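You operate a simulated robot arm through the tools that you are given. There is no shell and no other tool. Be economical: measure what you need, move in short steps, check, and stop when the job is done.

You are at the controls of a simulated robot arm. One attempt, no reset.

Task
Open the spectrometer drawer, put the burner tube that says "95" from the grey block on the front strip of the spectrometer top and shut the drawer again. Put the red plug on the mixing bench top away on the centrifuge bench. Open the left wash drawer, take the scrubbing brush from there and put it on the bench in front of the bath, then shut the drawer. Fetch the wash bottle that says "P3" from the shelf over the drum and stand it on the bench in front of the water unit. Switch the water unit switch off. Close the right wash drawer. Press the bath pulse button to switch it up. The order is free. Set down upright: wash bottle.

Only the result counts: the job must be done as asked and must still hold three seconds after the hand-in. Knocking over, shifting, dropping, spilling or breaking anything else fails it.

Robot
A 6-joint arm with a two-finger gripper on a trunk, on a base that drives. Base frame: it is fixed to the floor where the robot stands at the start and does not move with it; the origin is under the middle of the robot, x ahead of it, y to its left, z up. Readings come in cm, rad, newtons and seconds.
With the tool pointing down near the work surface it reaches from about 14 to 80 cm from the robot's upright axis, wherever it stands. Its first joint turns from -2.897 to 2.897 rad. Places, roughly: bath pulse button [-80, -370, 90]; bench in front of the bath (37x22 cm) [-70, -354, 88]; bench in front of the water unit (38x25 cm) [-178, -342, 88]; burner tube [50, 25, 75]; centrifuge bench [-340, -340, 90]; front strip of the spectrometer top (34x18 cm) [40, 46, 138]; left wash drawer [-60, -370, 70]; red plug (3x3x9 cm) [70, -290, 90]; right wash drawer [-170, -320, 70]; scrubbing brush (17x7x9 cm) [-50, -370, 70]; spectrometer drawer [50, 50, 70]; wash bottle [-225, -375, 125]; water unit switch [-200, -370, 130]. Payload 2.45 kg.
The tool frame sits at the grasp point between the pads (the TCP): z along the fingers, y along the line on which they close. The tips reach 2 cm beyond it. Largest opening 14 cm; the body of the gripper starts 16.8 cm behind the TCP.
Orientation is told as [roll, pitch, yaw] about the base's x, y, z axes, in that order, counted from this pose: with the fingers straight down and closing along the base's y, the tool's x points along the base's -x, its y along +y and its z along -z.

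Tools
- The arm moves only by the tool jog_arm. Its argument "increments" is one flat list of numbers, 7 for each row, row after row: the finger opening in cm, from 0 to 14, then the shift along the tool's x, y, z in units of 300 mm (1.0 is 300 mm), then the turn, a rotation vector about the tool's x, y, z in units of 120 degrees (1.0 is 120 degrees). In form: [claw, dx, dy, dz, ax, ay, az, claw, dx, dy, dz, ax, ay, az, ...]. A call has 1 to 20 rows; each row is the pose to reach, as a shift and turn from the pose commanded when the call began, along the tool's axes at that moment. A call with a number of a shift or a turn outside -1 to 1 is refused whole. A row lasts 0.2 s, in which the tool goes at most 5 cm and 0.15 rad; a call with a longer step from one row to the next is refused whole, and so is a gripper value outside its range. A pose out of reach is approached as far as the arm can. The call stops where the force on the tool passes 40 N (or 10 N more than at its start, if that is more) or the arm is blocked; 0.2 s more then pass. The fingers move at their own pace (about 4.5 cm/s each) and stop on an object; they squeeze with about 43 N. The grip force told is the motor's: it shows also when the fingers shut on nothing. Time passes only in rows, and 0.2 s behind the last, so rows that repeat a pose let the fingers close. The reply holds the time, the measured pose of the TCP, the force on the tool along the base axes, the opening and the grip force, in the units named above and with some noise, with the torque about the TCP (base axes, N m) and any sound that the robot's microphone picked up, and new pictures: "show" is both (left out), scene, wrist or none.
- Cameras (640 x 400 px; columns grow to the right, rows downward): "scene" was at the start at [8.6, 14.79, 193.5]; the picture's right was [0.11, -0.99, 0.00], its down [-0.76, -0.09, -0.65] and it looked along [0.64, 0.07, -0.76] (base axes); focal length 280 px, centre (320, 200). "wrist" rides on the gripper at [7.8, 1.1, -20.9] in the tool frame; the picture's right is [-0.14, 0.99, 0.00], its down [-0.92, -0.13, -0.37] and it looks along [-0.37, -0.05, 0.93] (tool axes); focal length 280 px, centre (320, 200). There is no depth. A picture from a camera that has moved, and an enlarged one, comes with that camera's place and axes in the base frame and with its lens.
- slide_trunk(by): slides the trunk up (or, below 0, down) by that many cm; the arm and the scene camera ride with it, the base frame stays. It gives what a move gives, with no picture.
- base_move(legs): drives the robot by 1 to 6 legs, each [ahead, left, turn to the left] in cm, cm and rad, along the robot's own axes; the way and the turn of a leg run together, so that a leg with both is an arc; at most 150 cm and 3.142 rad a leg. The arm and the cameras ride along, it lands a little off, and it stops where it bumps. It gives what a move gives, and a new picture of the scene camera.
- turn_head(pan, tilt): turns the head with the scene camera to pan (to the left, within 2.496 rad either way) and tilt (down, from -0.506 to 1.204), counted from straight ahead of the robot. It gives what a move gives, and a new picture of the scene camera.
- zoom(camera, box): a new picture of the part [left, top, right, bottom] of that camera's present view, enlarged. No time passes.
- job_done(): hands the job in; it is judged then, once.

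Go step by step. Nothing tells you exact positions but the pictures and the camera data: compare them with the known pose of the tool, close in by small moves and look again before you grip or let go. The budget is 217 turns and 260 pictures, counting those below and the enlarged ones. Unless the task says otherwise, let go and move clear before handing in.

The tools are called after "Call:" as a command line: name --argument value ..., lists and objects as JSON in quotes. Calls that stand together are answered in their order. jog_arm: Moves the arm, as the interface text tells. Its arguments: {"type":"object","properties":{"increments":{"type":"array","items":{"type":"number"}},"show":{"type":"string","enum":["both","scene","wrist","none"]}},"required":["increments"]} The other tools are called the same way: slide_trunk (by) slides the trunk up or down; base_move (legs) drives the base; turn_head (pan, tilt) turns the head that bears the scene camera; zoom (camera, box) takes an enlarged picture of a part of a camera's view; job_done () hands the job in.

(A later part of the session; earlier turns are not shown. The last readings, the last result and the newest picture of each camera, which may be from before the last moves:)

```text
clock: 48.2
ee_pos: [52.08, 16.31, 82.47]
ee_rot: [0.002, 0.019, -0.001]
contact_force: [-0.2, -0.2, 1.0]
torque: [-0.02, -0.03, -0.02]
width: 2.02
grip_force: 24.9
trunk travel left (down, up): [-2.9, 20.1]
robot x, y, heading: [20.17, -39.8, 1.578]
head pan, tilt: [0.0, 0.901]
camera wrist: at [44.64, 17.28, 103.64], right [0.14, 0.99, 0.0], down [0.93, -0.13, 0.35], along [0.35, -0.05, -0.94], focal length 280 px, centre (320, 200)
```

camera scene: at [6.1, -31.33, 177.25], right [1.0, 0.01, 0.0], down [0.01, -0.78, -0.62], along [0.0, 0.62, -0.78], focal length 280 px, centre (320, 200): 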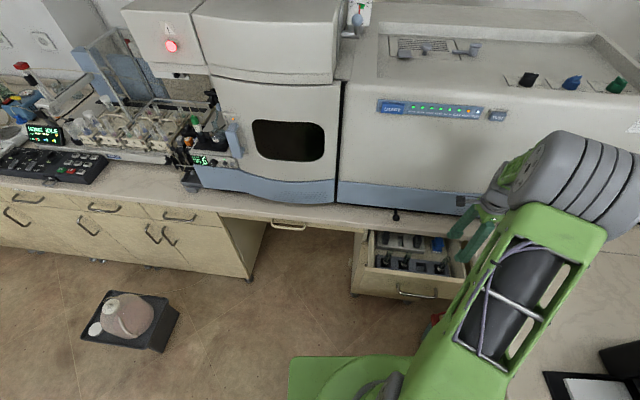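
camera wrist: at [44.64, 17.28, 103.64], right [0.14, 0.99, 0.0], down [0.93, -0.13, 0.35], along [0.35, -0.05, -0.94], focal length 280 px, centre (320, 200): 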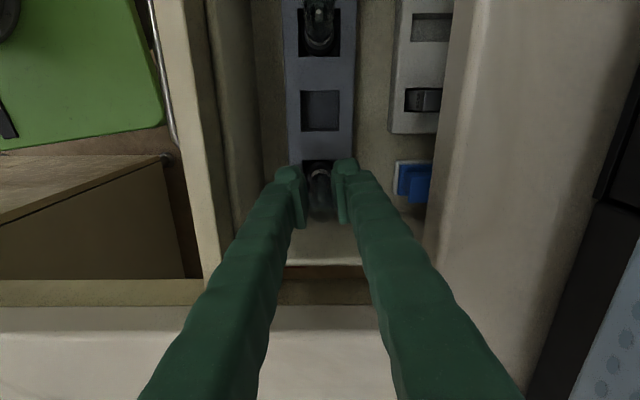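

Call:
jog_arm --increments '[0, 0, 0, -0.05, 0, 0, 0, 0, 0, 0, -0.12, 0, 0, 0, 0, 0, 0, -0.22, 0, 0, 0, 0, 0, 0, -0.35, 0, 0, 0, 0, 0, 0, -0.48, 0, 0, 0, 0, 0, 0, -0.61, 0, 0, 0, 0, 0, 0, -0.74, 0, 0, 0, 0, 0, 0, -0.85, 0, 0, 0]' --show "both"

```text
clock: 50.0
ee_pos: [52.47, 16.16, 108.0]
ee_rot: [0.002, 0.02, 0.0]
contact_force: [-0.2, 0.0, -0.8]
torque: [0.04, 0.02, 0.03]
width: 2.03
grip_force: 24.1
trunk travel left (down, up): [-2.9, 20.1]
robot x, y, heading: [20.21, -39.64, 1.575]
head pan, tilt: [0.0, 0.901]
camera scene: at [6.06, -31.39, 177.26], right [1.0, 0.01, 0.0], down [0.01, -0.78, -0.62], along [0.0, 0.62, -0.78], focal length 280 px, centre (320, 200)
camera wrist: at [45.07, 17.22, 129.23], right [0.14, 0.99, 0.0], down [0.93, -0.13, 0.35], along [0.35, -0.05, -0.94], focal length 280 px, centre (320, 200)
```

scene: 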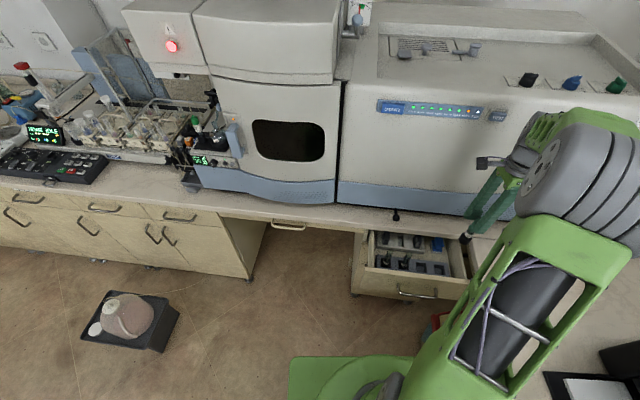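
wrist: 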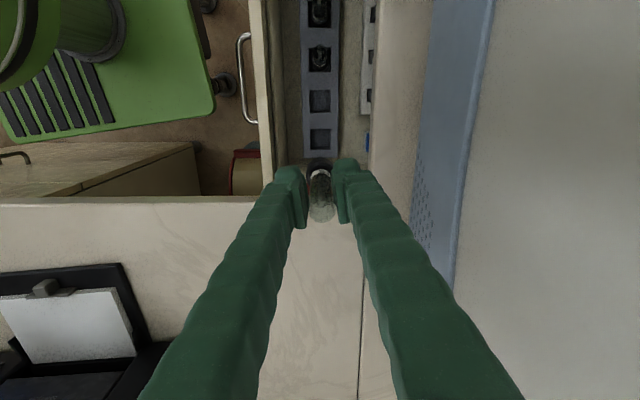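

The tube is held. I'll raise the trunk, then drive forward a bit so the spectrometer top is in reach.

Call:
slide_trunk --by 20

Call:
jog_arm --increments '[0, 0, 0, -0.15, 0, 0, 0, 0, 0, 0, -0.3, 0, 0, 0, 0, 0, 0, -0.45, 0, 0, 0, 0, 0, 0, -0.6, 0, 0, 0, 0, 0, 0, -0.75, 0, 0, 0, 0, 0, 0, -0.9, 0, 0, 0, 0, 0, 0, -1, 0, 0, 0]' --show "none"

Call:
base_move --legs '[[16, 0, 0]]'

```text
clock: 52.2
ee_pos: [52.37, 16.33, 128.02]
ee_rot: [0.002, 0.019, 0.0]
contact_force: [0.5, -0.4, -1.0]
torque: [0.0, 0.03, -0.02]
width: 2.04
grip_force: 24.8
trunk travel left (down, up): [-22.9, 0.1]
robot x, y, heading: [20.34, -39.64, 1.579]
head pan, tilt: [0.0, 0.901]
```

```text
clock: 53.8
ee_pos: [52.94, 16.25, 158.02]
ee_rot: [0.002, 0.02, 0.001]
contact_force: [0.8, 0.3, -0.5]
torque: [-0.05, -0.01, -0.03]
width: 2.01
grip_force: 24.9
trunk travel left (down, up): [-22.9, 0.1]
robot x, y, heading: [20.21, -39.55, 1.579]
head pan, tilt: [0.0, 0.901]
```

```text
clock: 55.2
ee_pos: [52.84, 32.31, 157.86]
ee_rot: [0.001, 0.018, 0.001]
contact_force: [0.3, -0.2, 0.2]
torque: [-0.07, 0.02, 0.04]
width: 2.04
grip_force: 24.8
trunk travel left (down, up): [-22.9, 0.1]
robot x, y, heading: [20.34, -23.6, 1.577]
head pan, tilt: [0.0, 0.901]
camera scene: at [5.96, -15.25, 197.25], right [1.0, 0.01, 0.0], down [0.01, -0.78, -0.62], along [0.0, 0.62, -0.78], focal length 280 px, centre (320, 200)
```

scene: 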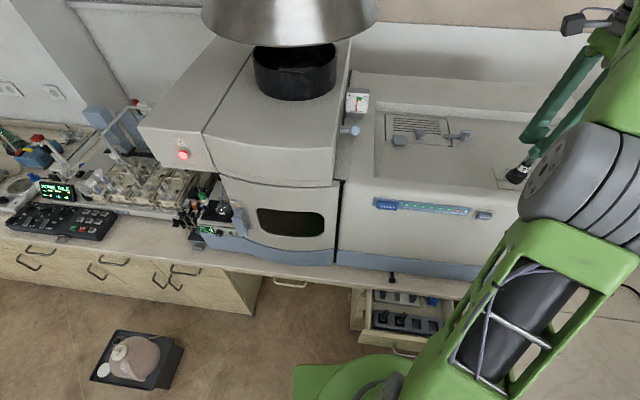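

I'll move over the front strip at about (40, 45).

Call:
jog_arm --increments '[0, 0.085, 0.085, -0.02, 0, 0, 0, 0, 0.17, 0.17, -0.04, 0, 0, 0, 0, 0.256, 0.254, -0.05, 0, 0, 0, 0, 0.341, 0.338, -0.05, 0, 0, 0, 0, 0.427, 0.423, -0.05, 0, 0, 0]' --show "both"

Call:
zoom --camera "scene" --box '[360, 60, 560, 185]'

```text
clock: 56.4
ee_pos: [39.37, 43.83, 158.34]
ee_rot: [0.005, 0.018, 0.0]
contact_force: [-1.3, 0.0, -0.6]
torque: [-0.06, -0.02, 0.0]
width: 2.01
grip_force: 25.2
out of reach, approached as far as the arm can: row 4, 5
trunk travel left (down, up): [-22.9, 0.1]
robot x, y, heading: [19.81, -23.68, 1.581]
head pan, tilt: [0.0, 0.901]
camera scene: at [5.85, -15.24, 197.23], right [1.0, 0.01, 0.0], down [0.01, -0.78, -0.62], along [0.0, 0.62, -0.78], focal length 280 px, centre (320, 200)
camera wrist: at [31.95, 44.75, 179.48], right [0.14, 0.99, 0.0], down [0.93, -0.13, 0.35], along [0.35, -0.05, -0.94], focal length 280 px, centre (320, 200)
```

scene: 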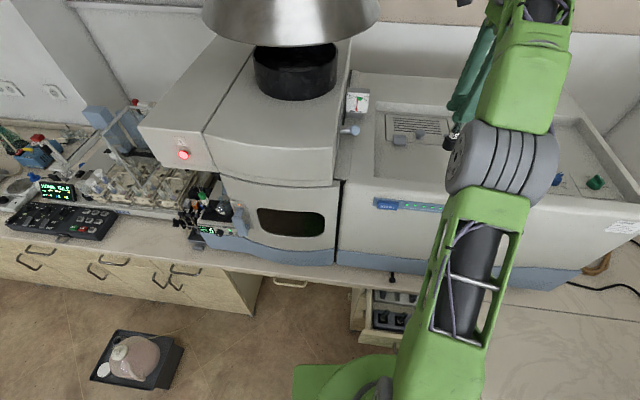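
wrist: 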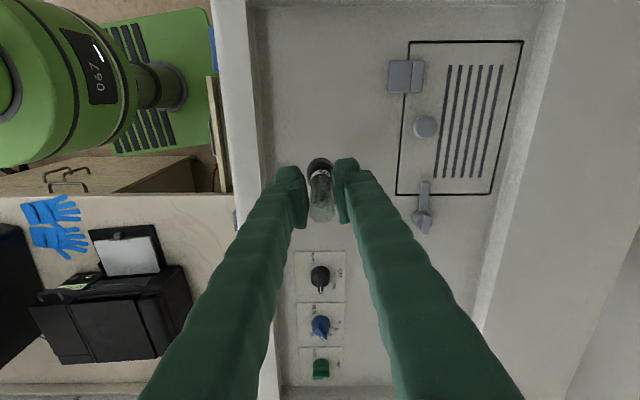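

```text
3.20 times, centred on (460, 122) of scene
camera zoom: at [5.85, -15.24, 197.23], right [1.0, 0.01, 0.0], down [0.01, -0.78, -0.62], along [0.0, 0.62, -0.78], focal length 895 px, centre (-128, 448)
```

zoom: 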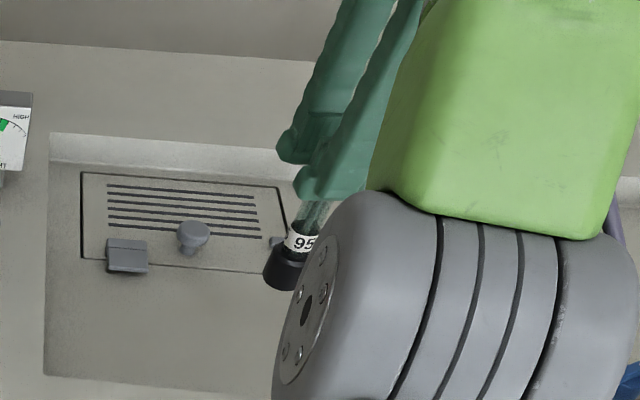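

Call:
jog_arm --increments '[0, 0, 0, 0.06, 0, 0, 0, 0, 0, 0, 0.12, 0, 0, 0, 0, 0, 0, 0.16, 0, 0, 0]' --show "none"

Call:
zoom --camera "scene" --box '[400, 80, 480, 160]'

```text
clock: 57.2
ee_pos: [39.55, 43.65, 153.57]
ee_rot: [0.004, 0.018, 0.0]
contact_force: [-0.6, 0.6, -0.8]
torque: [0.0, 0.03, 0.01]
width: 2.01
grip_force: 24.2
trunk travel left (down, up): [-22.9, 0.1]
robot x, y, heading: [19.79, -23.66, 1.576]
head pan, tilt: [0.0, 0.901]
```

```text
5.00 times, centred on (440, 120) of scene
camera zoom: at [5.93, -15.42, 197.25], right [1.0, 0.01, 0.0], down [0.01, -0.78, -0.62], along [0.0, 0.62, -0.78], focal length 1398 px, centre (-280, 600)
```

zoom: 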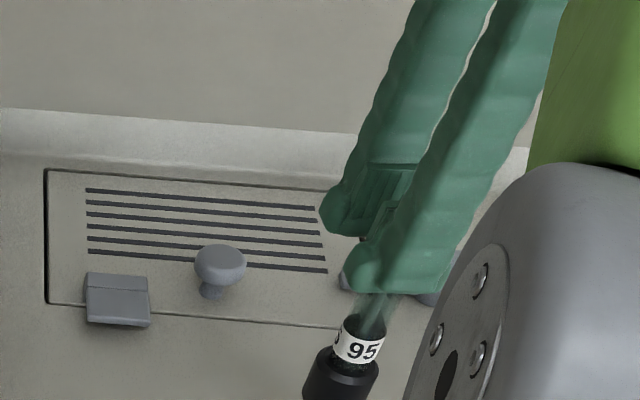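

Call:
jog_arm --increments '[0, 0, 0, 0.02, 0, 0, 0, 0, 0, 0, 0.04, 0, 0, 0, 0, 0, 0, 0.06, 0, 0, 0, 0, 0, 0, 0.08, 0, 0, 0]' --show "scene"

Call:
zoom --camera "scene" --box '[400, 100, 480, 180]'

```text
clock: 58.2
ee_pos: [39.47, 43.58, 151.33]
ee_rot: [0.0, 0.02, 0.0]
contact_force: [-0.3, 0.0, -0.1]
torque: [0.01, 0.01, -0.01]
width: 2.03
grip_force: 24.9
trunk travel left (down, up): [-22.9, 0.1]
robot x, y, heading: [19.98, -23.56, 1.576]
head pan, tilt: [0.0, 0.901]
camera scene: at [5.97, -15.41, 197.25], right [1.0, 0.01, 0.0], down [0.01, -0.78, -0.62], along [0.0, 0.62, -0.78], focal length 280 px, centre (320, 200)
```

scene: 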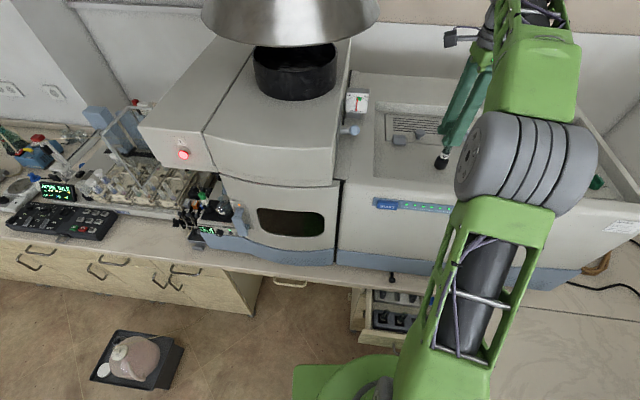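

```text
5.00 times, centred on (440, 140) of scene
camera zoom: at [5.97, -15.41, 197.25], right [1.0, 0.01, 0.0], down [0.01, -0.78, -0.62], along [0.0, 0.62, -0.78], focal length 1398 px, centre (-280, 500)
```

zoom: 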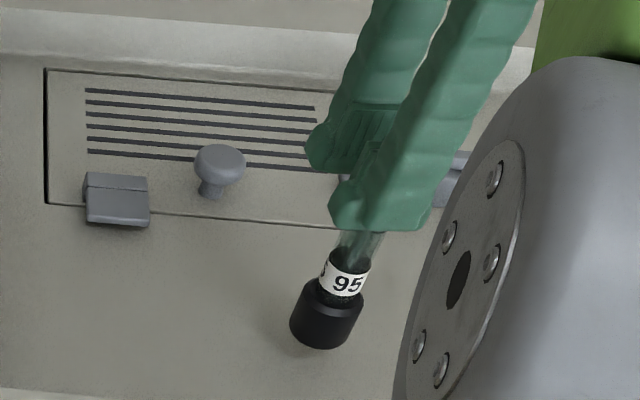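

Call:
jog_arm --increments '[0, 0, 0, 0.012, 0, 0, 0, 0, 0, 0, 0.024, 0, 0, 0, 0, 0, 0, 0.036, 0, 0, 0, 0, 0, 0, 0.046, 0, 0, 0]' --show "none"

Call:
zoom --camera "scene" --box '[400, 100, 480, 180]'

```text
clock: 59.2
ee_pos: [39.46, 43.71, 150.01]
ee_rot: [0.0, 0.019, 0.0]
contact_force: [-0.9, 0.0, 0.2]
torque: [0.0, 0.01, -0.01]
width: 2.01
grip_force: 24.8
trunk travel left (down, up): [-22.9, 0.1]
robot x, y, heading: [19.59, -23.66, 1.578]
head pan, tilt: [0.0, 0.901]
```

```text
5.00 times, centred on (440, 140) of scene
camera zoom: at [5.96, -15.42, 197.25], right [1.0, 0.01, 0.0], down [0.01, -0.78, -0.62], along [0.0, 0.62, -0.78], focal length 1398 px, centre (-280, 500)
```

zoom: 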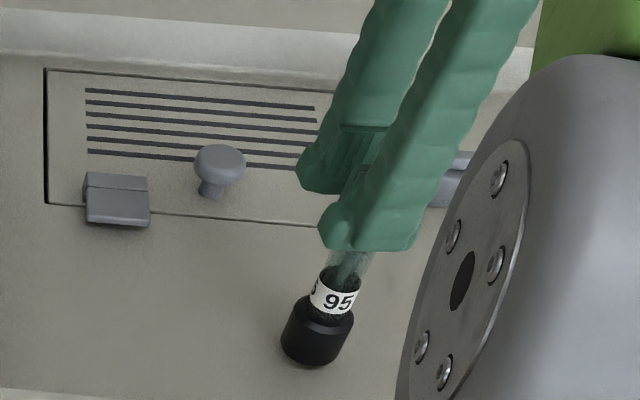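

Call:
jog_arm --increments '[0, 0, 0, 0.01, 0, 0, 0, 0, 0, 0, 0.02, 0, 0, 0, 0, 0, 0, 0.03, 0, 0, 0, 0, 0, 0, 0.04, 0, 0, 0, 0, 0, 0, 0.05, 0, 0, 0, 0, 0, 0, 0.06, 0, 0, 0, 0, 0, 0, 0.07, 0, 0, 0]' --show "none"

Call:
zoom --camera "scene" --box '[400, 100, 480, 180]'

```text
clock: 60.8
ee_pos: [39.44, 43.76, 147.94]
ee_rot: [0.004, 0.017, 0.002]
contact_force: [0.7, 1.6, 19.9]
torque: [0.02, -0.2, 0.03]
width: 2.04
grip_force: 24.6
trunk travel left (down, up): [-22.9, 0.1]
robot x, y, heading: [19.98, -23.77, 1.577]
head pan, tilt: [0.0, 0.901]
```

```text
5.00 times, centred on (440, 140) of scene
camera zoom: at [5.91, -15.6, 197.26], right [1.0, 0.01, 0.0], down [0.01, -0.78, -0.62], along [0.0, 0.62, -0.78], focal length 1398 px, centre (-280, 500)
```

zoom: 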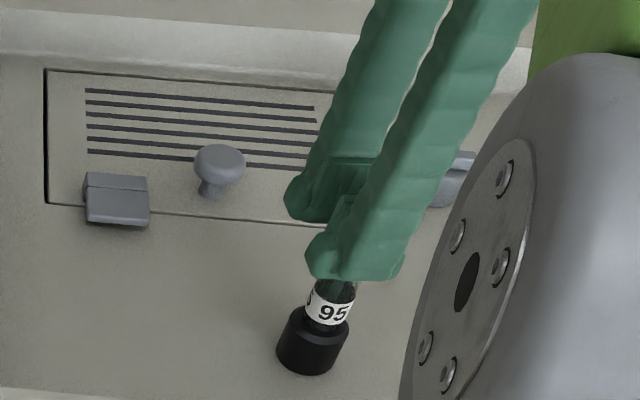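

The tube rests on the surface (20 N). Releasing and rising.

Call:
jog_arm --increments '[2.6, 0, 0, -0.01, 0, 0, 0, 5, 0, 0, -0.015, 0, 0, 0, 5, 0, 0, -0.015, 0, 0, 0, 5, 0, 0, -0.06, 0, 0, 0, 5, 0, 0, -0.16, 0, 0, 0, 5, 0, 0, -0.3, 0, 0, 0]' --show "none"

Call:
zoom --camera "scene" --box '[380, 80, 500, 180]'

```text
clock: 62.2
ee_pos: [39.64, 43.71, 156.72]
ee_rot: [0.001, 0.019, 0.0]
contact_force: [-0.5, 0.4, 0.4]
torque: [-0.04, -0.01, 0.0]
width: 5.02
grip_force: 0.0
trunk travel left (down, up): [-22.9, 0.1]
robot x, y, heading: [20.06, -23.51, 1.579]
head pan, tilt: [0.0, 0.901]
```

```text
4.00 times, centred on (440, 130) of scene
camera zoom: at [6.0, -15.32, 197.25], right [1.0, 0.01, 0.0], down [0.01, -0.78, -0.62], along [0.0, 0.62, -0.78], focal length 1118 px, centre (-160, 480)
```

zoom: 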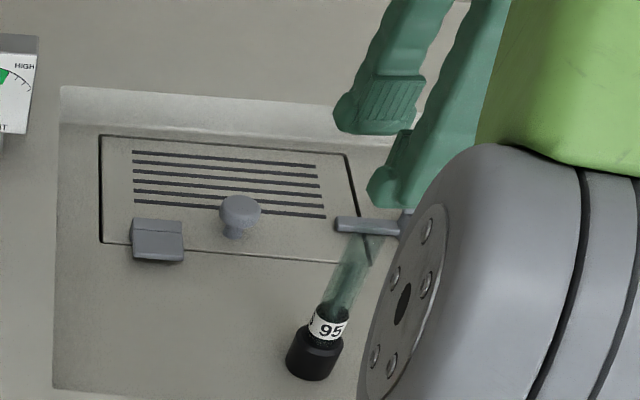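

The tube stands on the strip. I'll back off, lower the trunk and get ready to push the drawer shut with closed fingers at x≈53, beside the handle.

Call:
base_move --legs '[[-16, 0, 0]]'

Call:
jog_arm --increments '[0, -0.075, -0.126, 0, 0, 0, 0, 0, -0.149, -0.252, 0, 0, 0, 0, 0, -0.223, -0.378, 0, 0, 0, 0, 0, -0.298, -0.505, 0, 0, 0, 0, 0, -0.372, -0.631, 0, 0, 0, 0, 0, -0.447, -0.757, 0, 0, 0, 0]' --show "none"

Call:
slide_trunk --by -20

Call:
jog_arm --increments '[0, 0, 0, 0.15, 0, 0, 0, 0, 0, 0, 0.3, 0, 0, 0, 0, 0, 0, 0.45, 0, 0, 0, 0, 0, 0, 0.6, 0, 0, 0, 0, 0, 0, 0.75, 0, 0, 0, 0, 0, 0, 0.9, 0, 0, 0, 0, 0, 0, 1, 0, 0, 0]' --show "both"

```text
clock: 63.6
ee_pos: [39.59, 27.46, 156.83]
ee_rot: [0.003, 0.02, 0.002]
contact_force: [0.0, -1.0, 0.7]
torque: [0.1, 0.02, 0.0]
width: 4.97
grip_force: 0.2
trunk travel left (down, up): [-22.9, 0.1]
robot x, y, heading: [20.24, -39.81, 1.58]
head pan, tilt: [0.0, 0.901]
camera scene: at [6.08, -31.7, 197.26], right [1.0, 0.01, 0.0], down [0.01, -0.78, -0.62], along [-0.01, 0.62, -0.78], focal length 280 px, centre (320, 200)
```

scene: 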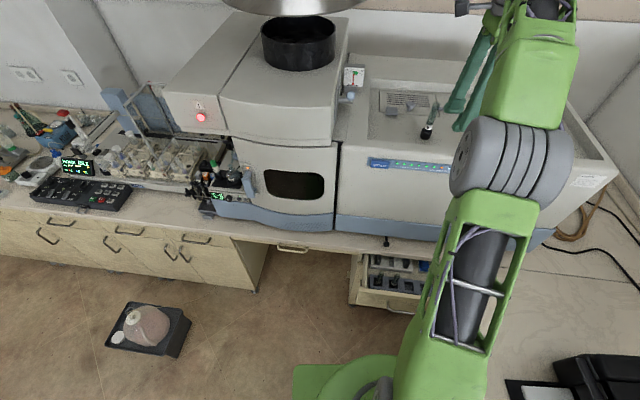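

```text
clock: 65.0
ee_pos: [53.16, 4.84, 156.56]
ee_rot: [0.004, 0.019, 0.004]
contact_force: [0.2, 0.5, 0.7]
torque: [0.03, -0.01, -0.01]
width: 0.01
grip_force: 29.5
trunk travel left (down, up): [-22.9, 0.1]
robot x, y, heading: [20.14, -39.67, 1.578]
head pan, tilt: [0.0, 0.901]
```

```text
clock: 67.2
ee_pos: [53.12, 4.99, 136.6]
ee_rot: [0.003, 0.018, 0.002]
contact_force: [-0.6, 0.6, -0.7]
torque: [0.04, 0.03, 0.0]
width: 0.0
grip_force: 29.1
trunk travel left (down, up): [-2.9, 20.1]
robot x, y, heading: [20.01, -39.86, 1.577]
head pan, tilt: [0.0, 0.901]
```

```text
clock: 68.8
ee_pos: [52.7, 4.95, 106.46]
ee_rot: [0.003, 0.017, 0.001]
contact_force: [0.2, 0.9, 0.6]
torque: [-0.01, 0.01, 0.0]
width: 0.0
grip_force: 29.7
trunk travel left (down, up): [-2.9, 20.1]
robot x, y, heading: [20.2, -39.84, 1.578]
head pan, tilt: [0.0, 0.901]
camera scene: at [6.11, -31.48, 177.25], right [1.0, 0.01, 0.0], down [0.01, -0.78, -0.62], along [-0.01, 0.62, -0.78], focal length 280 px, centre (320, 200)
camera wrist: at [45.25, 5.92, 127.61], right [0.14, 0.99, 0.0], down [0.93, -0.13, 0.35], along [0.35, -0.05, -0.94], focal length 280 px, centre (320, 200)
```

scene: 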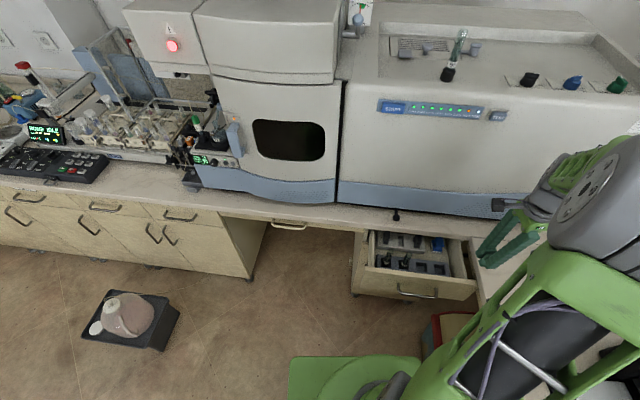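
wrist: 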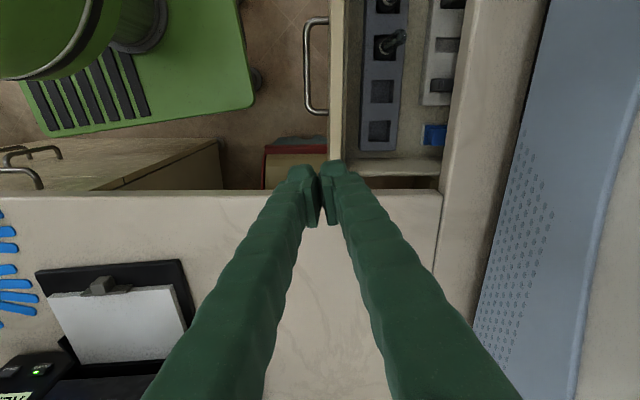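

Call:
jog_arm --increments '[0, 0, -0.03, 0.06, -0.066, 0, 0, 0, 0, -0.06, 0.12, -0.132, 0, 0, 0, 0, -0.09, 0.19, -0.198, 0, 0, 0, 0, -0.11, 0.25, -0.264, 0, 0, 0, 0, -0.133, 0.31, -0.33, 0, 0, 0, 0, -0.133, 0.38, -0.396, 0, 0]' --show "wrist"

```text
clock: 70.2
ee_pos: [52.43, 1.07, 94.97]
ee_rot: [0.832, 0.018, 0.0]
contact_force: [-0.5, -0.2, -0.3]
torque: [0.0, 0.08, 0.01]
width: 0.02
grip_force: 29.9
trunk travel left (down, up): [-2.9, 20.1]
robot x, y, heading: [20.49, -39.7, 1.578]
head pan, tilt: [0.0, 0.901]
camera wrist: at [45.01, -13.82, 110.16], right [0.15, 0.67, 0.73], down [0.92, -0.36, 0.14], along [0.35, 0.65, -0.67], focal length 280 px, centre (320, 200)
```

wrist: 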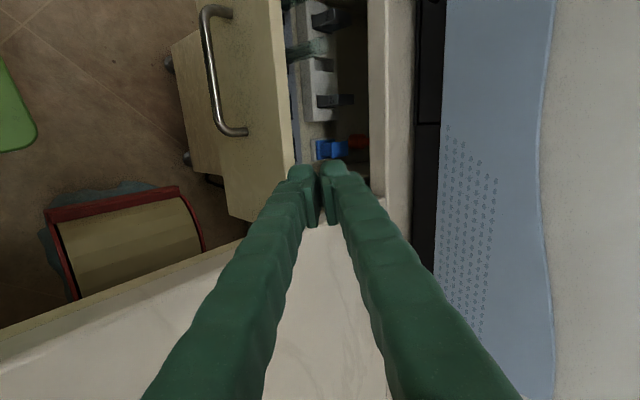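

Call:
jog_arm --increments '[0, 0, -0.088, 0.091, 0, 0, 0, 0, 0, -0.176, 0.183, 0, 0, 0, 0, 0, -0.264, 0.274, 0, 0, 0, 0, 0, -0.352, 0.366, 0, 0, 0]' --show "wrist"

```text
clock: 71.2
ee_pos: [52.1, 2.04, 79.72]
ee_rot: [0.832, 0.018, 0.005]
contact_force: [-0.3, -0.5, -0.5]
torque: [0.01, -0.03, 0.02]
width: 0.0
grip_force: 29.5
trunk travel left (down, up): [-2.9, 20.1]
robot x, y, heading: [20.1, -39.96, 1.58]
head pan, tilt: [0.0, 0.901]
camera wrist: at [44.66, -12.75, 94.88], right [0.15, 0.67, 0.73], down [0.92, -0.36, 0.14], along [0.35, 0.65, -0.67], focal length 280 px, centre (320, 200)
```

wrist: 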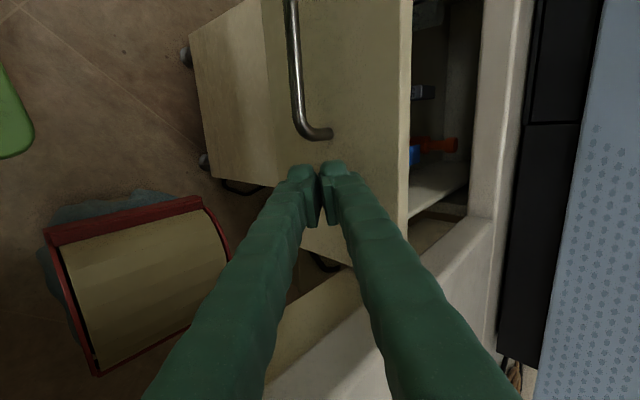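

The fingers are clear to the right of the handle. I'll shift 1.3 cm in x and push along +y.

Call:
jog_arm --increments '[0, -0.04, 0, 0, 0, 0, 0, 0, -0.04, 0.067, 0.074, 0, 0, 0, 0, -0.04, 0.12, 0.132, 0, 0, 0, 0, -0.04, 0.17, 0.187, 0, 0, 0, 0, -0.04, 0.22, 0.242, 0, 0, 0, 0, -0.04, 0.27, 0.297, 0, 0, 0, 0, -0.04, 0.32, 0.352, 0, 0, 0, 0, -0.04, 0.37, 0.406, 0, 0, 0, 0, -0.04, 0.42, 0.461, 0, 0, 0]' --show "wrist"

```text
clock: 73.2
ee_pos: [53.31, 20.88, 79.89]
ee_rot: [0.832, 0.017, 0.004]
contact_force: [-0.9, 0.1, -0.6]
torque: [-0.01, -0.04, 0.03]
width: 0.0
grip_force: 29.5
trunk travel left (down, up): [-2.9, 20.1]
robot x, y, heading: [20.02, -40.06, 1.579]
head pan, tilt: [0.0, 0.901]
camera wrist: at [45.87, 6.01, 94.97], right [0.15, 0.67, 0.73], down [0.92, -0.36, 0.14], along [0.35, 0.65, -0.67], focal length 280 px, centre (320, 200)
```

wrist: 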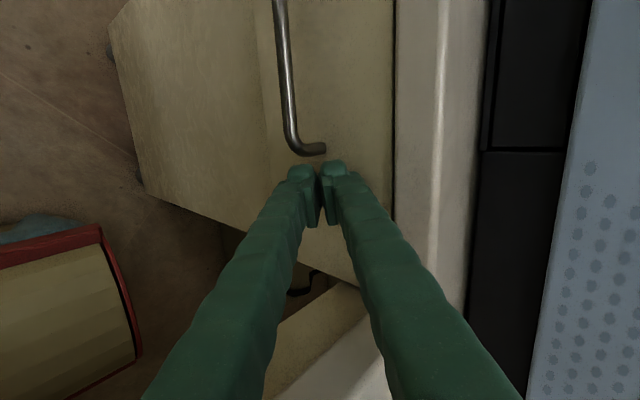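

Call:
jog_arm --increments '[0, 0, 0.045, 0.05, 0, 0, 0, 0, 0, 0.08, 0.088, 0, 0, 0, 0, 0, 0.1, 0.11, 0, 0, 0, 0, 0, 0.115, 0.127, 0, 0, 0, 0, 0, 0.13, 0.143, 0, 0, 0]' --show "both"

Call:
zoom --camera "scene" --box '[340, 215, 500, 315]'

```text
clock: 73.8
ee_pos: [53.32, 23.39, 79.44]
ee_rot: [0.818, 0.025, -0.004]
contact_force: [-1.9, -18.4, 5.6]
torque: [0.38, -0.12, -0.22]
width: 0.0
grip_force: 29.0
trunk travel left (down, up): [-2.9, 20.1]
robot x, y, heading: [20.41, -40.01, 1.579]
head pan, tilt: [0.0, 0.901]
stopped in row 3: the force on the tool passed its limit at 52 N (the readings are from after the stop); the commanded pose is now the measured one
camera scene: at [6.02, -31.81, 177.27], right [1.0, 0.01, 0.0], down [0.01, -0.78, -0.62], along [0.0, 0.62, -0.78], focal length 280 px, centre (320, 200)
camera wrist: at [45.8, 8.83, 94.85], right [0.16, 0.68, 0.72], down [0.92, -0.36, 0.14], along [0.35, 0.64, -0.68], focal length 280 px, centre (320, 200)
```

scene: 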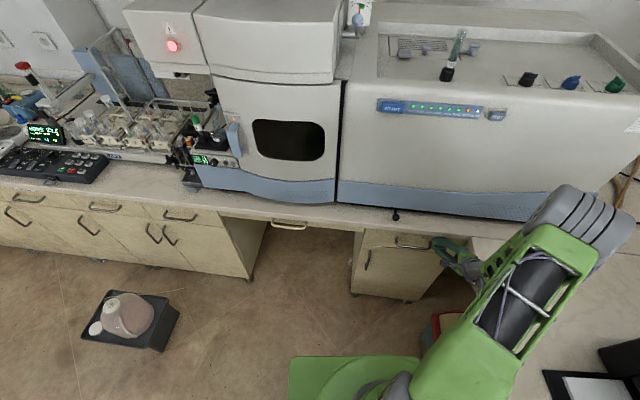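
wrist: 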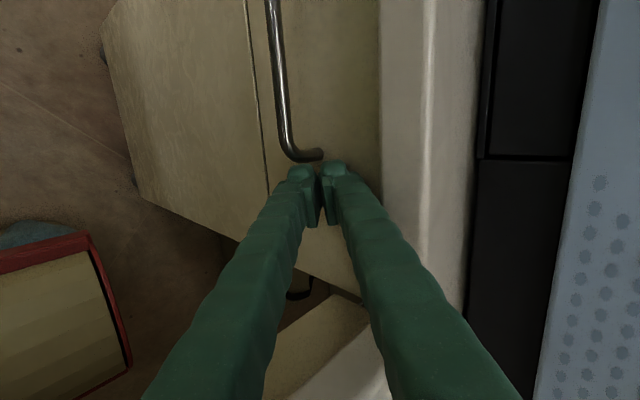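

```text
4.00 times, centred on (420, 265) of scene
camera zoom: at [6.02, -31.81, 177.27], right [1.0, 0.01, 0.0], down [0.01, -0.78, -0.62], along [0.0, 0.62, -0.78], focal length 1118 px, centre (-80, -60)
```

zoom: 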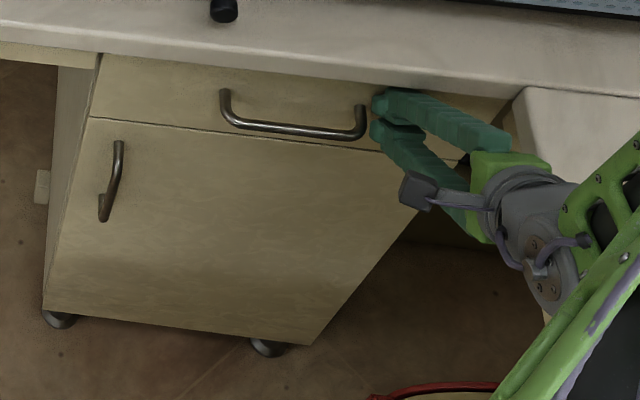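

Call:
jog_arm --increments '[0, 0, 0.01, 0.011, 0, 0, 0, 0, 0, 0.02, 0.022, 0, 0, 0, 0, 0, 0.03, 0.033, 0, 0, 0, 0, 0, 0.04, 0.044, 0, 0, 0]' --show "none"

Call:
zoom --camera "wrist" --box '[220, 60, 420, 220]'

```text
clock: 74.2
ee_pos: [53.2, 23.36, 79.33]
ee_rot: [0.811, 0.026, -0.006]
contact_force: [-2.8, -13.4, 3.9]
torque: [0.24, -0.1, -0.12]
width: 0.01
grip_force: 29.4
trunk travel left (down, up): [-2.9, 20.1]
robot x, y, heading: [20.21, -39.61, 1.579]
head pan, tilt: [0.0, 0.901]
stopped in row 1: the force on the tool passed its limit at 45 N (the readings are from after the stop); the commanded pose is now the measured one
```

```text
2.50 times, centred on (320, 140) of wrist
camera zoom: at [45.82, 8.93, 94.7], right [0.16, 0.68, 0.71], down [0.92, -0.36, 0.14], along [0.35, 0.64, -0.69], focal length 701 px, centre (320, 350)
```

zoom: 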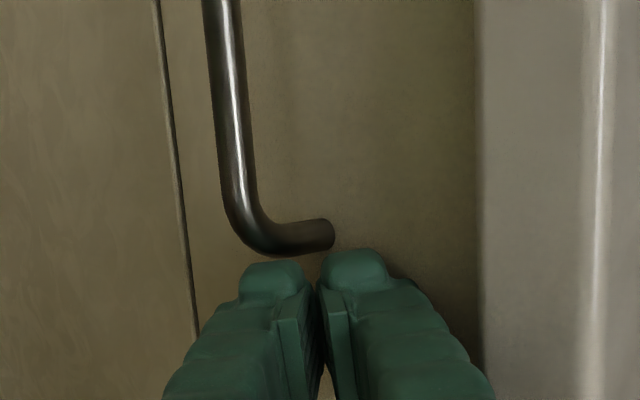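

Call:
jog_arm --increments '[0, 0, 0, -0.15, 0, 0, 0, 0, 0, 0.02, -0.3, 0, 0, 0, 0, 0, 0.1, -0.42, 0, 0, 0, 0, 0, 0.22, -0.5, 0, 0, 0, 0, 0, 0.36, -0.55, 0, 0, 0, 0, 0, 0.5, -0.6, 0, 0, 0]' --show "none"

Call:
zoom --camera "scene" --box '[340, 215, 460, 290]'

Call:
zoom --camera "wrist" --box '[120, 0, 440, 200]'

```text
clock: 75.6
ee_pos: [53.74, 20.82, 102.76]
ee_rot: [0.814, 0.025, -0.006]
contact_force: [0.0, -0.1, 0.0]
torque: [0.0, 0.01, 0.0]
width: 0.02
grip_force: 29.2
trunk travel left (down, up): [-2.9, 20.1]
robot x, y, heading: [20.16, -39.55, 1.58]
head pan, tilt: [0.0, 0.901]
```

```text
5.33 times, centred on (400, 252) of scene
camera zoom: at [6.06, -31.6, 177.25], right [1.0, 0.01, 0.0], down [0.01, -0.78, -0.62], along [0.0, 0.62, -0.78], focal length 1491 px, centre (-107, -80)
```

zoom: 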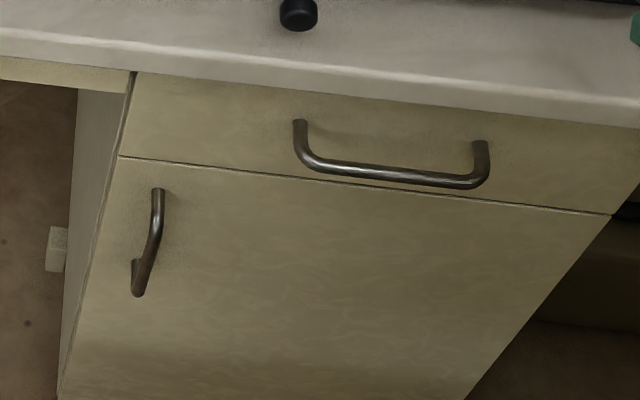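

```text
2.00 times, centred on (280, 100) of wrist
camera zoom: at [46.38, 6.3, 118.16], right [0.16, 0.68, 0.72], down [0.92, -0.36, 0.14], along [0.35, 0.64, -0.69], focal length 561 px, centre (400, 400)
```

zoom: 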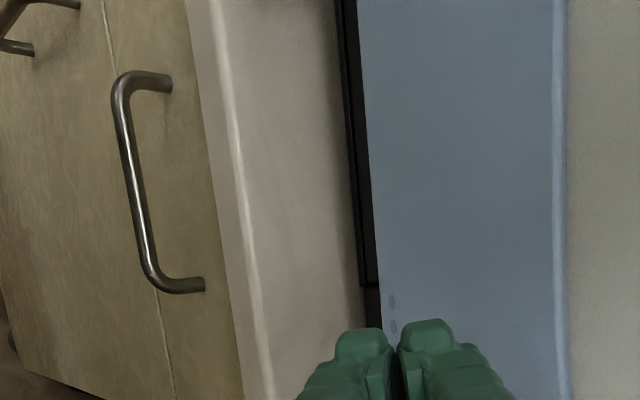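

The drawer is closed and flush. I'll bring the tool back upright, tuck the arm and go for the red plug.

Call:
jog_arm --increments '[0, 0, 0, 0, 0.065, 0, 0, 0, 0, 0, -0.1, 0.13, 0, 0, 0, 0, 0, -0.2, 0.195, 0, 0, 0, 0, 0, -0.3, 0.26, 0, 0, 0, 0, 0, -0.4, 0.325, 0, 0, 0, 0, 0, -0.5, 0.389, 0, 0]' --show "none"

Call:
slide_trunk --by 18

Call:
jog_arm --increments '[0, 0.08, -0.07, -0.1, 0, 0, -0.07, 0, 0.16, -0.14, -0.2, 0, 0, -0.14, 0, 0.24, -0.21, -0.3, 0, 0, -0.21, 0, 0.32, -0.28, -0.4, 0, 0, -0.28, 0, 0.4, -0.35, -0.5, 0, 0, -0.35, 0, 0.48, -0.4, -0.55, 0, 0, -0.42, 0, 0.56, -0.45, -0.6, 0, 0, -0.49, 0, 0.64, -0.5, -0.6, 0, 0, -0.56, 0, 0.72, -0.5, -0.6, 0, 0, -0.63, 0, 0.8, -0.5, -0.6, 0, 0, -0.7, 0, 0.8, -0.5, -0.6, 0, 0, -0.75]' --show "none"

```text
clock: 77.0
ee_pos: [54.08, 9.87, 112.89]
ee_rot: [-0.003, 0.027, -0.007]
contact_force: [0.2, -0.3, 0.9]
torque: [0.0, 0.03, 0.0]
width: 0.0
grip_force: 28.7
trunk travel left (down, up): [-2.9, 20.1]
robot x, y, heading: [20.19, -39.97, 1.576]
head pan, tilt: [0.0, 0.901]
```

```text
clock: 79.0
ee_pos: [54.08, 10.0, 130.82]
ee_rot: [-0.001, 0.027, -0.005]
contact_force: [-0.1, -0.9, -0.4]
torque: [-0.01, 0.01, 0.03]
width: 0.02
grip_force: 29.6
trunk travel left (down, up): [-20.9, 2.1]
robot x, y, heading: [20.13, -40.19, 1.579]
head pan, tilt: [0.0, 0.901]
```

```text
clock: 81.4
ee_pos: [30.04, -4.25, 147.63]
ee_rot: [0.049, 0.058, 1.588]
contact_force: [-0.4, -0.2, 0.2]
torque: [0.01, -0.02, 0.02]
width: 0.01
grip_force: 29.5
trunk travel left (down, up): [-20.9, 2.1]
robot x, y, heading: [20.41, -39.84, 1.577]
head pan, tilt: [0.0, 0.901]
```

Call:
base_move --legs '[[0, 60, 0], [-115, 0, 0], [-115, 0, 0], [0, 0, -1.577]]'

Call:
turn_head --pan 0.0 --tilt 0.6

Call:
turn_head --pan -1.5 --tilt 0.7

```text
clock: 101.9
ee_pos: [-4.33, -280.16, 149.49]
ee_rot: [0.025, 0.003, 0.025]
contact_force: [0.1, -1.8, 0.3]
torque: [0.24, -0.09, -0.03]
width: 0.0
grip_force: 29.4
trunk travel left (down, up): [-20.9, 2.1]
robot x, y, heading: [-40.14, -270.57, -0.021]
head pan, tilt: [0.0, 0.901]
camera scene: at [-31.12, -256.63, 195.26], right [0.0, -1.0, 0.0], down [-0.78, 0.0, -0.62], along [0.62, 0.0, -0.78], focal length 280 px, centre (320, 200)
```

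scene: 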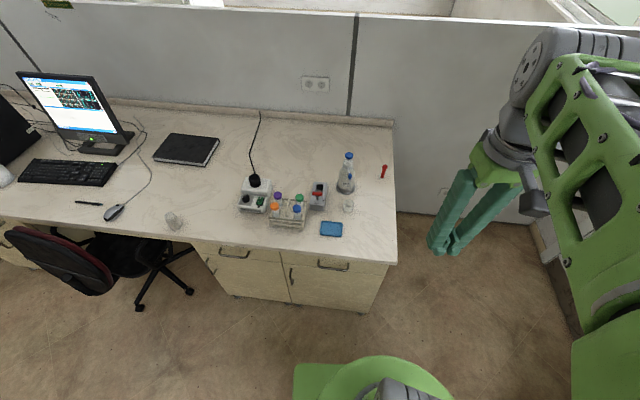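

```text
clock: 102.7
ee_pos: [-4.32, -279.75, 149.52]
ee_rot: [0.025, 0.001, 0.038]
contact_force: [-1.3, -1.6, 0.4]
torque: [0.29, -0.1, 0.02]
width: 0.0
grip_force: 29.5
trunk travel left (down, up): [-20.9, 2.1]
robot x, y, heading: [-39.73, -270.42, -0.019]
head pan, tilt: [0.0, 0.6]
camera scene: at [-29.83, -256.73, 197.73], right [-0.01, -1.0, 0.0], down [-0.57, 0.01, -0.82], along [0.82, -0.01, -0.57], focal length 280 px, centre (320, 200)
```

scene: 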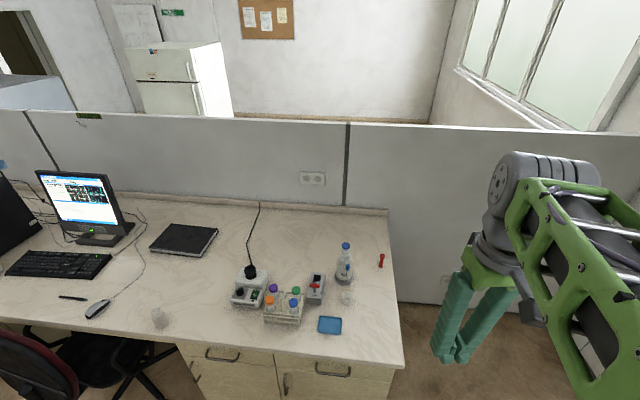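

```text
clock: 104.3
ee_pos: [-4.38, -279.71, 149.9]
ee_rot: [0.024, -0.009, 0.034]
contact_force: [0.1, -0.4, -0.7]
torque: [-0.03, 0.02, -0.02]
width: 0.0
grip_force: 29.0
trunk travel left (down, up): [-20.9, 2.1]
robot x, y, heading: [-39.84, -270.49, -0.02]
head pan, tilt: [-1.499, 0.7]
camera scene: at [-30.21, -257.4, 196.87], right [-0.09, -1.0, 0.0], down [-0.64, 0.06, -0.76], along [0.76, -0.07, -0.64], focal length 280 px, centre (320, 200)
```

scene: 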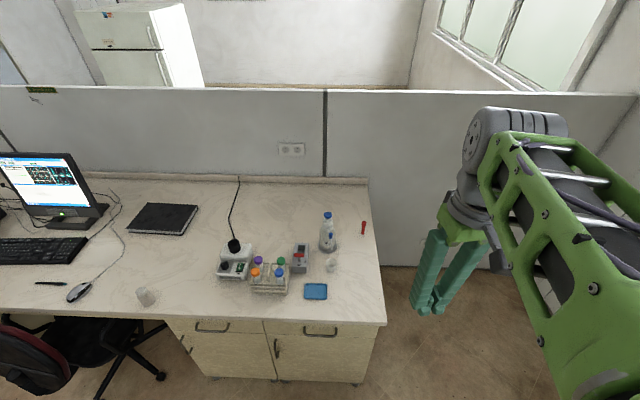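

The red plug is at the end of the mixing bench, about (67, -289). Zooming in.

Call:
zoom --camera "scene" --box '[240, 160, 440, 300]'

```text
2.86 times, centred on (340, 230) of scene
camera zoom: at [-30.21, -257.4, 196.87], right [-0.09, -1.0, 0.0], down [-0.64, 0.06, -0.76], along [0.76, -0.07, -0.64], focal length 799 px, centre (263, 114)
```

zoom: 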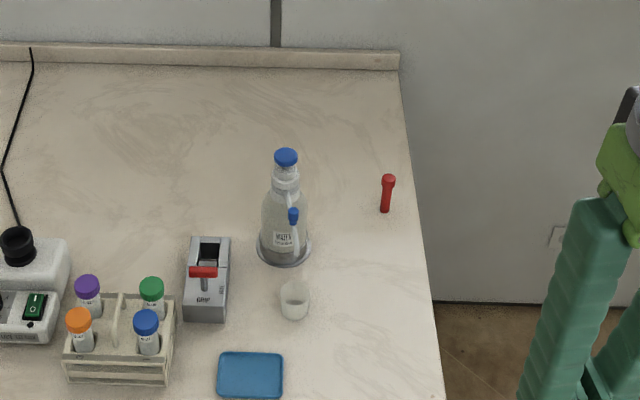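

Call:
base_move --legs '[[44, 0, 0]]'

Call:
jog_arm --increments '[8, -0.13, -0.04, 0.04, 0, 0, 0, 8, -0.26, -0.08, 0.08, 0, 0, 0, 8, -0.39, -0.12, 0.12, 0, 0, 0, 8, -0.52, -0.16, 0.16, 0, 0, 0, 8, -0.65, -0.2, 0.2, 0, 0, 0, 8, -0.78, -0.25, 0.24, 0, 0, 0, 8, -0.9, -0.28, 0.36, 0, 0, 0, 8, -0.92, -0.29, 0.5, 0, 0, 0, 8, -0.92, -0.29, 0.64, 0, 0, 0, 8, -0.92, -0.29, 0.8, 0, 0, 0]' --show "both"

```text
clock: 106.5
ee_pos: [28.45, -280.07, 150.75]
ee_rot: [0.014, -0.037, 0.031]
contact_force: [0.8, -2.0, -2.4]
torque: [0.28, 0.19, 0.01]
width: 0.0
grip_force: 29.4
trunk travel left (down, up): [-20.9, 2.1]
robot x, y, heading: [-6.27, -270.77, -0.026]
head pan, tilt: [-1.499, 0.7]
stopped in leg 1: the robot was blocked; the commanded pose is now the measured one
camera scene: at [-2.43, -264.62, 196.89], right [-0.91, -0.4, 0.0], down [-0.26, 0.59, -0.77], along [0.31, -0.7, -0.64], focal length 280 px, centre (320, 200)
```

scene: 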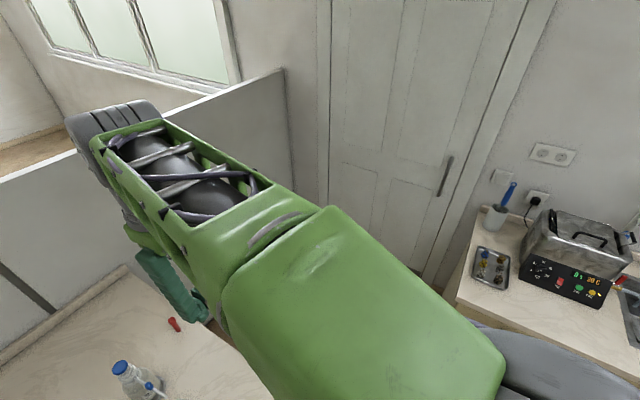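

```text
refused: row 7 steps farther than a row can; nothing moved
```

The bench front stopped the base at about x=19. I'll back off slightly, slide right and then reach.

Call:
base_move --legs '[[-2, -14, 0.02]]'

Call:
turn_head --pan 0.0 --tilt 0.7

Call:
jog_arm --increments '[8, -0.14, -0.02, 0.03, 0, 0, 0, 8, -0.28, -0.02, 0.06, 0, 0, 0, 8, -0.42, -0.02, 0.09, 0, 0, 0, 8, -0.56, -0.02, 0.12, 0, 0, 0, 8, -0.7, -0.02, 0.15, 0, 0, 0, 8, -0.84, -0.02, 0.2, 0, 0, 0, 8, -0.94, -0.02, 0.3, 0, 0, 0, 8, -1, -0.02, 0.43, 0, 0, 0, 8, -1, -0.02, 0.58, 0, 0, 0, 8, -1, -0.02, 0.73, 0, 0, 0]' --show "both"

```text
clock: 108.4
ee_pos: [26.97, -293.33, 150.32]
ee_rot: [0.017, -0.025, 0.055]
contact_force: [0.2, -0.1, -0.7]
torque: [0.05, 0.0, -0.01]
width: 0.0
grip_force: 29.2
trunk travel left (down, up): [-20.9, 2.1]
robot x, y, heading: [-8.26, -284.89, -0.01]
head pan, tilt: [-1.499, 0.7]
camera scene: at [-6.47, -279.36, 196.87], right [-0.99, -0.12, 0.0], down [-0.08, 0.64, -0.76], along [0.09, -0.76, -0.64], focal length 280 px, centre (320, 200)
```

scene: 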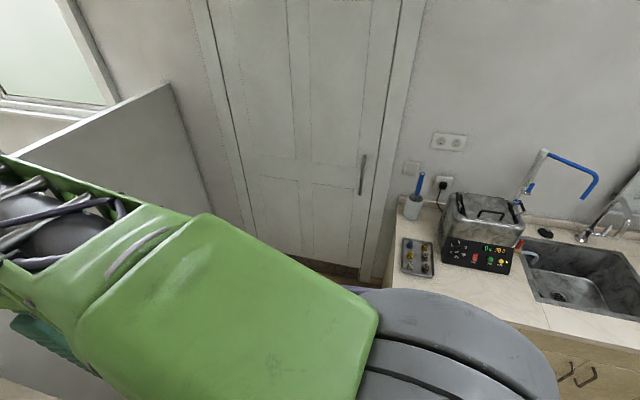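

```text
clock: 110.0
ee_pos: [27.13, -293.35, 150.0]
ee_rot: [0.021, -0.013, 0.055]
contact_force: [-0.3, 0.5, -0.4]
torque: [-0.02, -0.02, -0.03]
width: 0.0
grip_force: 29.7
trunk travel left (down, up): [-20.9, 2.1]
robot x, y, heading: [-8.39, -285.04, -0.007]
head pan, tilt: [0.0, 0.7]
camera scene: at [-3.24, -278.2, 196.87], right [-0.87, -0.5, 0.0], down [-0.32, 0.56, -0.76], along [0.38, -0.66, -0.64], focal length 280 px, centre (320, 200)
```

scene: 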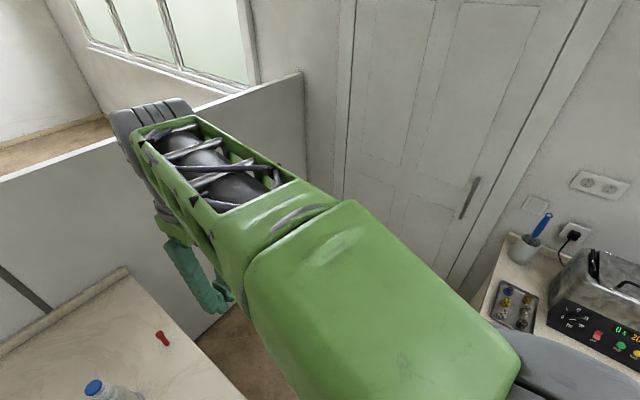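

```text
clock: 112.2
ee_pos: [57.81, -291.88, 129.01]
ee_rot: [0.017, -0.023, 0.053]
contact_force: [0.6, 0.2, -0.6]
torque: [-0.02, 0.04, 0.02]
width: 7.96
grip_force: 0.0
trunk travel left (down, up): [-20.9, 2.1]
robot x, y, heading: [-8.53, -285.0, -0.003]
head pan, tilt: [0.0, 0.7]
camera scene: at [1.16, -270.9, 196.86], right [-0.01, -1.0, 0.0], down [-0.65, 0.0, -0.76], along [0.76, 0.0, -0.65], focal length 280 px, centre (320, 200)
camera wrist: at [49.44, -291.68, 149.75], right [0.08, 1.0, 0.02], down [0.92, -0.08, 0.39], along [0.39, -0.01, -0.92], focal length 280 px, centre (320, 200)
```

scene: 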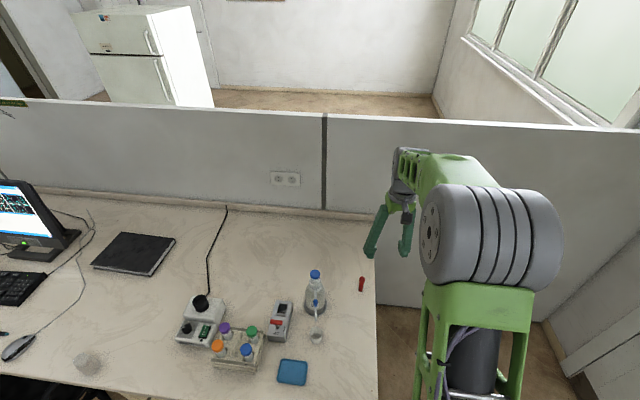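
wrist: 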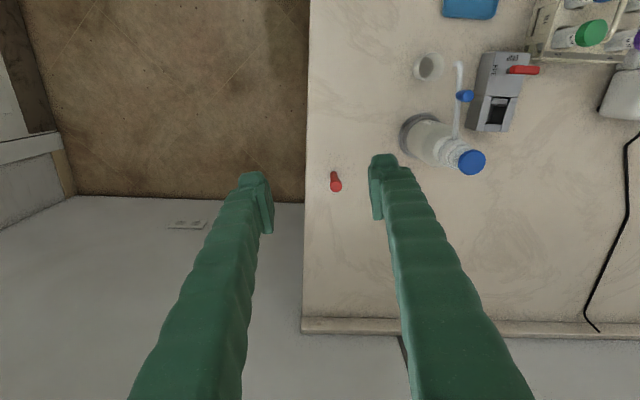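

The plug is at about (68.9, -288.5). I'll move above it.

Call:
jog_arm --increments '[8, -0.07, 0.02, 0.12, 0, 0, 0, 8, -0.14, 0.04, 0.25, 0, 0, 0, 8, -0.21, 0.06, 0.38, 0, 0, 0, 8, -0.28, 0.08, 0.51, 0, 0, 0, 8, -0.35, 0.094, 0.64, 0, 0, 0, 8, -0.376, 0.094, 0.78, 0, 0, 0, 8, -0.376, 0.094, 0.9, 0, 0, 0]' --show "wrist"

```text
clock: 113.8
ee_pos: [69.33, -287.98, 102.33]
ee_rot: [0.017, -0.025, 0.055]
contact_force: [0.7, -0.8, 0.1]
torque: [-0.03, 0.05, 0.01]
width: 8.0
grip_force: 0.1
trunk travel left (down, up): [-20.9, 2.1]
robot x, y, heading: [-8.33, -284.71, -0.002]
head pan, tilt: [0.0, 0.7]
camera wrist: at [61.01, -287.75, 123.11], right [0.08, 1.0, 0.02], down [0.92, -0.08, 0.39], along [0.39, -0.01, -0.92], focal length 280 px, centre (320, 200)
```

wrist: 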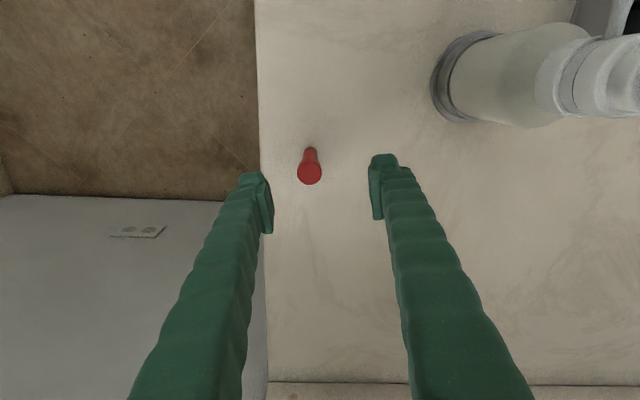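

Call:
jog_arm --increments '[8, 0.01, -0.026, 0.03, 0, 0, 0, 8, 0.01, -0.026, 0.15, 0, 0, 0, 8, 0.01, -0.026, 0.25, 0, 0, 0, 8, 0.01, -0.026, 0.305, 0, 0, 0, 0, 0.01, -0.026, 0.305, 0, 0, 0, 0, 0.01, -0.026, 0.305, 0, 0, 0, 0, 0.01, -0.026, 0.305, 0, 0, 0, 0, 0.01, -0.026, 0.305, 0, 0, 0, 0, 0.01, -0.026, 0.305, 0, 0, 0, 0, 0.01, -0.026, 0.305, 0, 0, 0]' --show "wrist"

```text
clock: 116.0
ee_pos: [69.22, -288.66, 93.27]
ee_rot: [0.016, -0.025, 0.054]
contact_force: [0.6, 0.2, 0.0]
torque: [0.02, -0.02, 0.02]
width: 1.62
grip_force: 42.0
trunk travel left (down, up): [-20.9, 2.1]
robot x, y, heading: [-8.41, -284.73, -0.007]
head pan, tilt: [0.0, 0.7]
camera wrist: at [60.93, -288.42, 114.0], right [0.08, 1.0, 0.02], down [0.92, -0.08, 0.39], along [0.39, -0.01, -0.92], focal length 280 px, centre (320, 200)
```

wrist: 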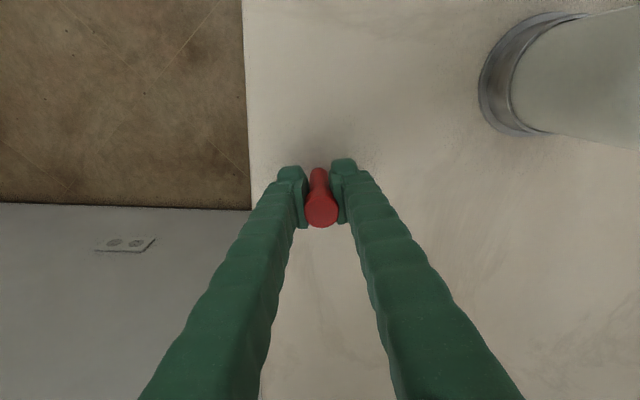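

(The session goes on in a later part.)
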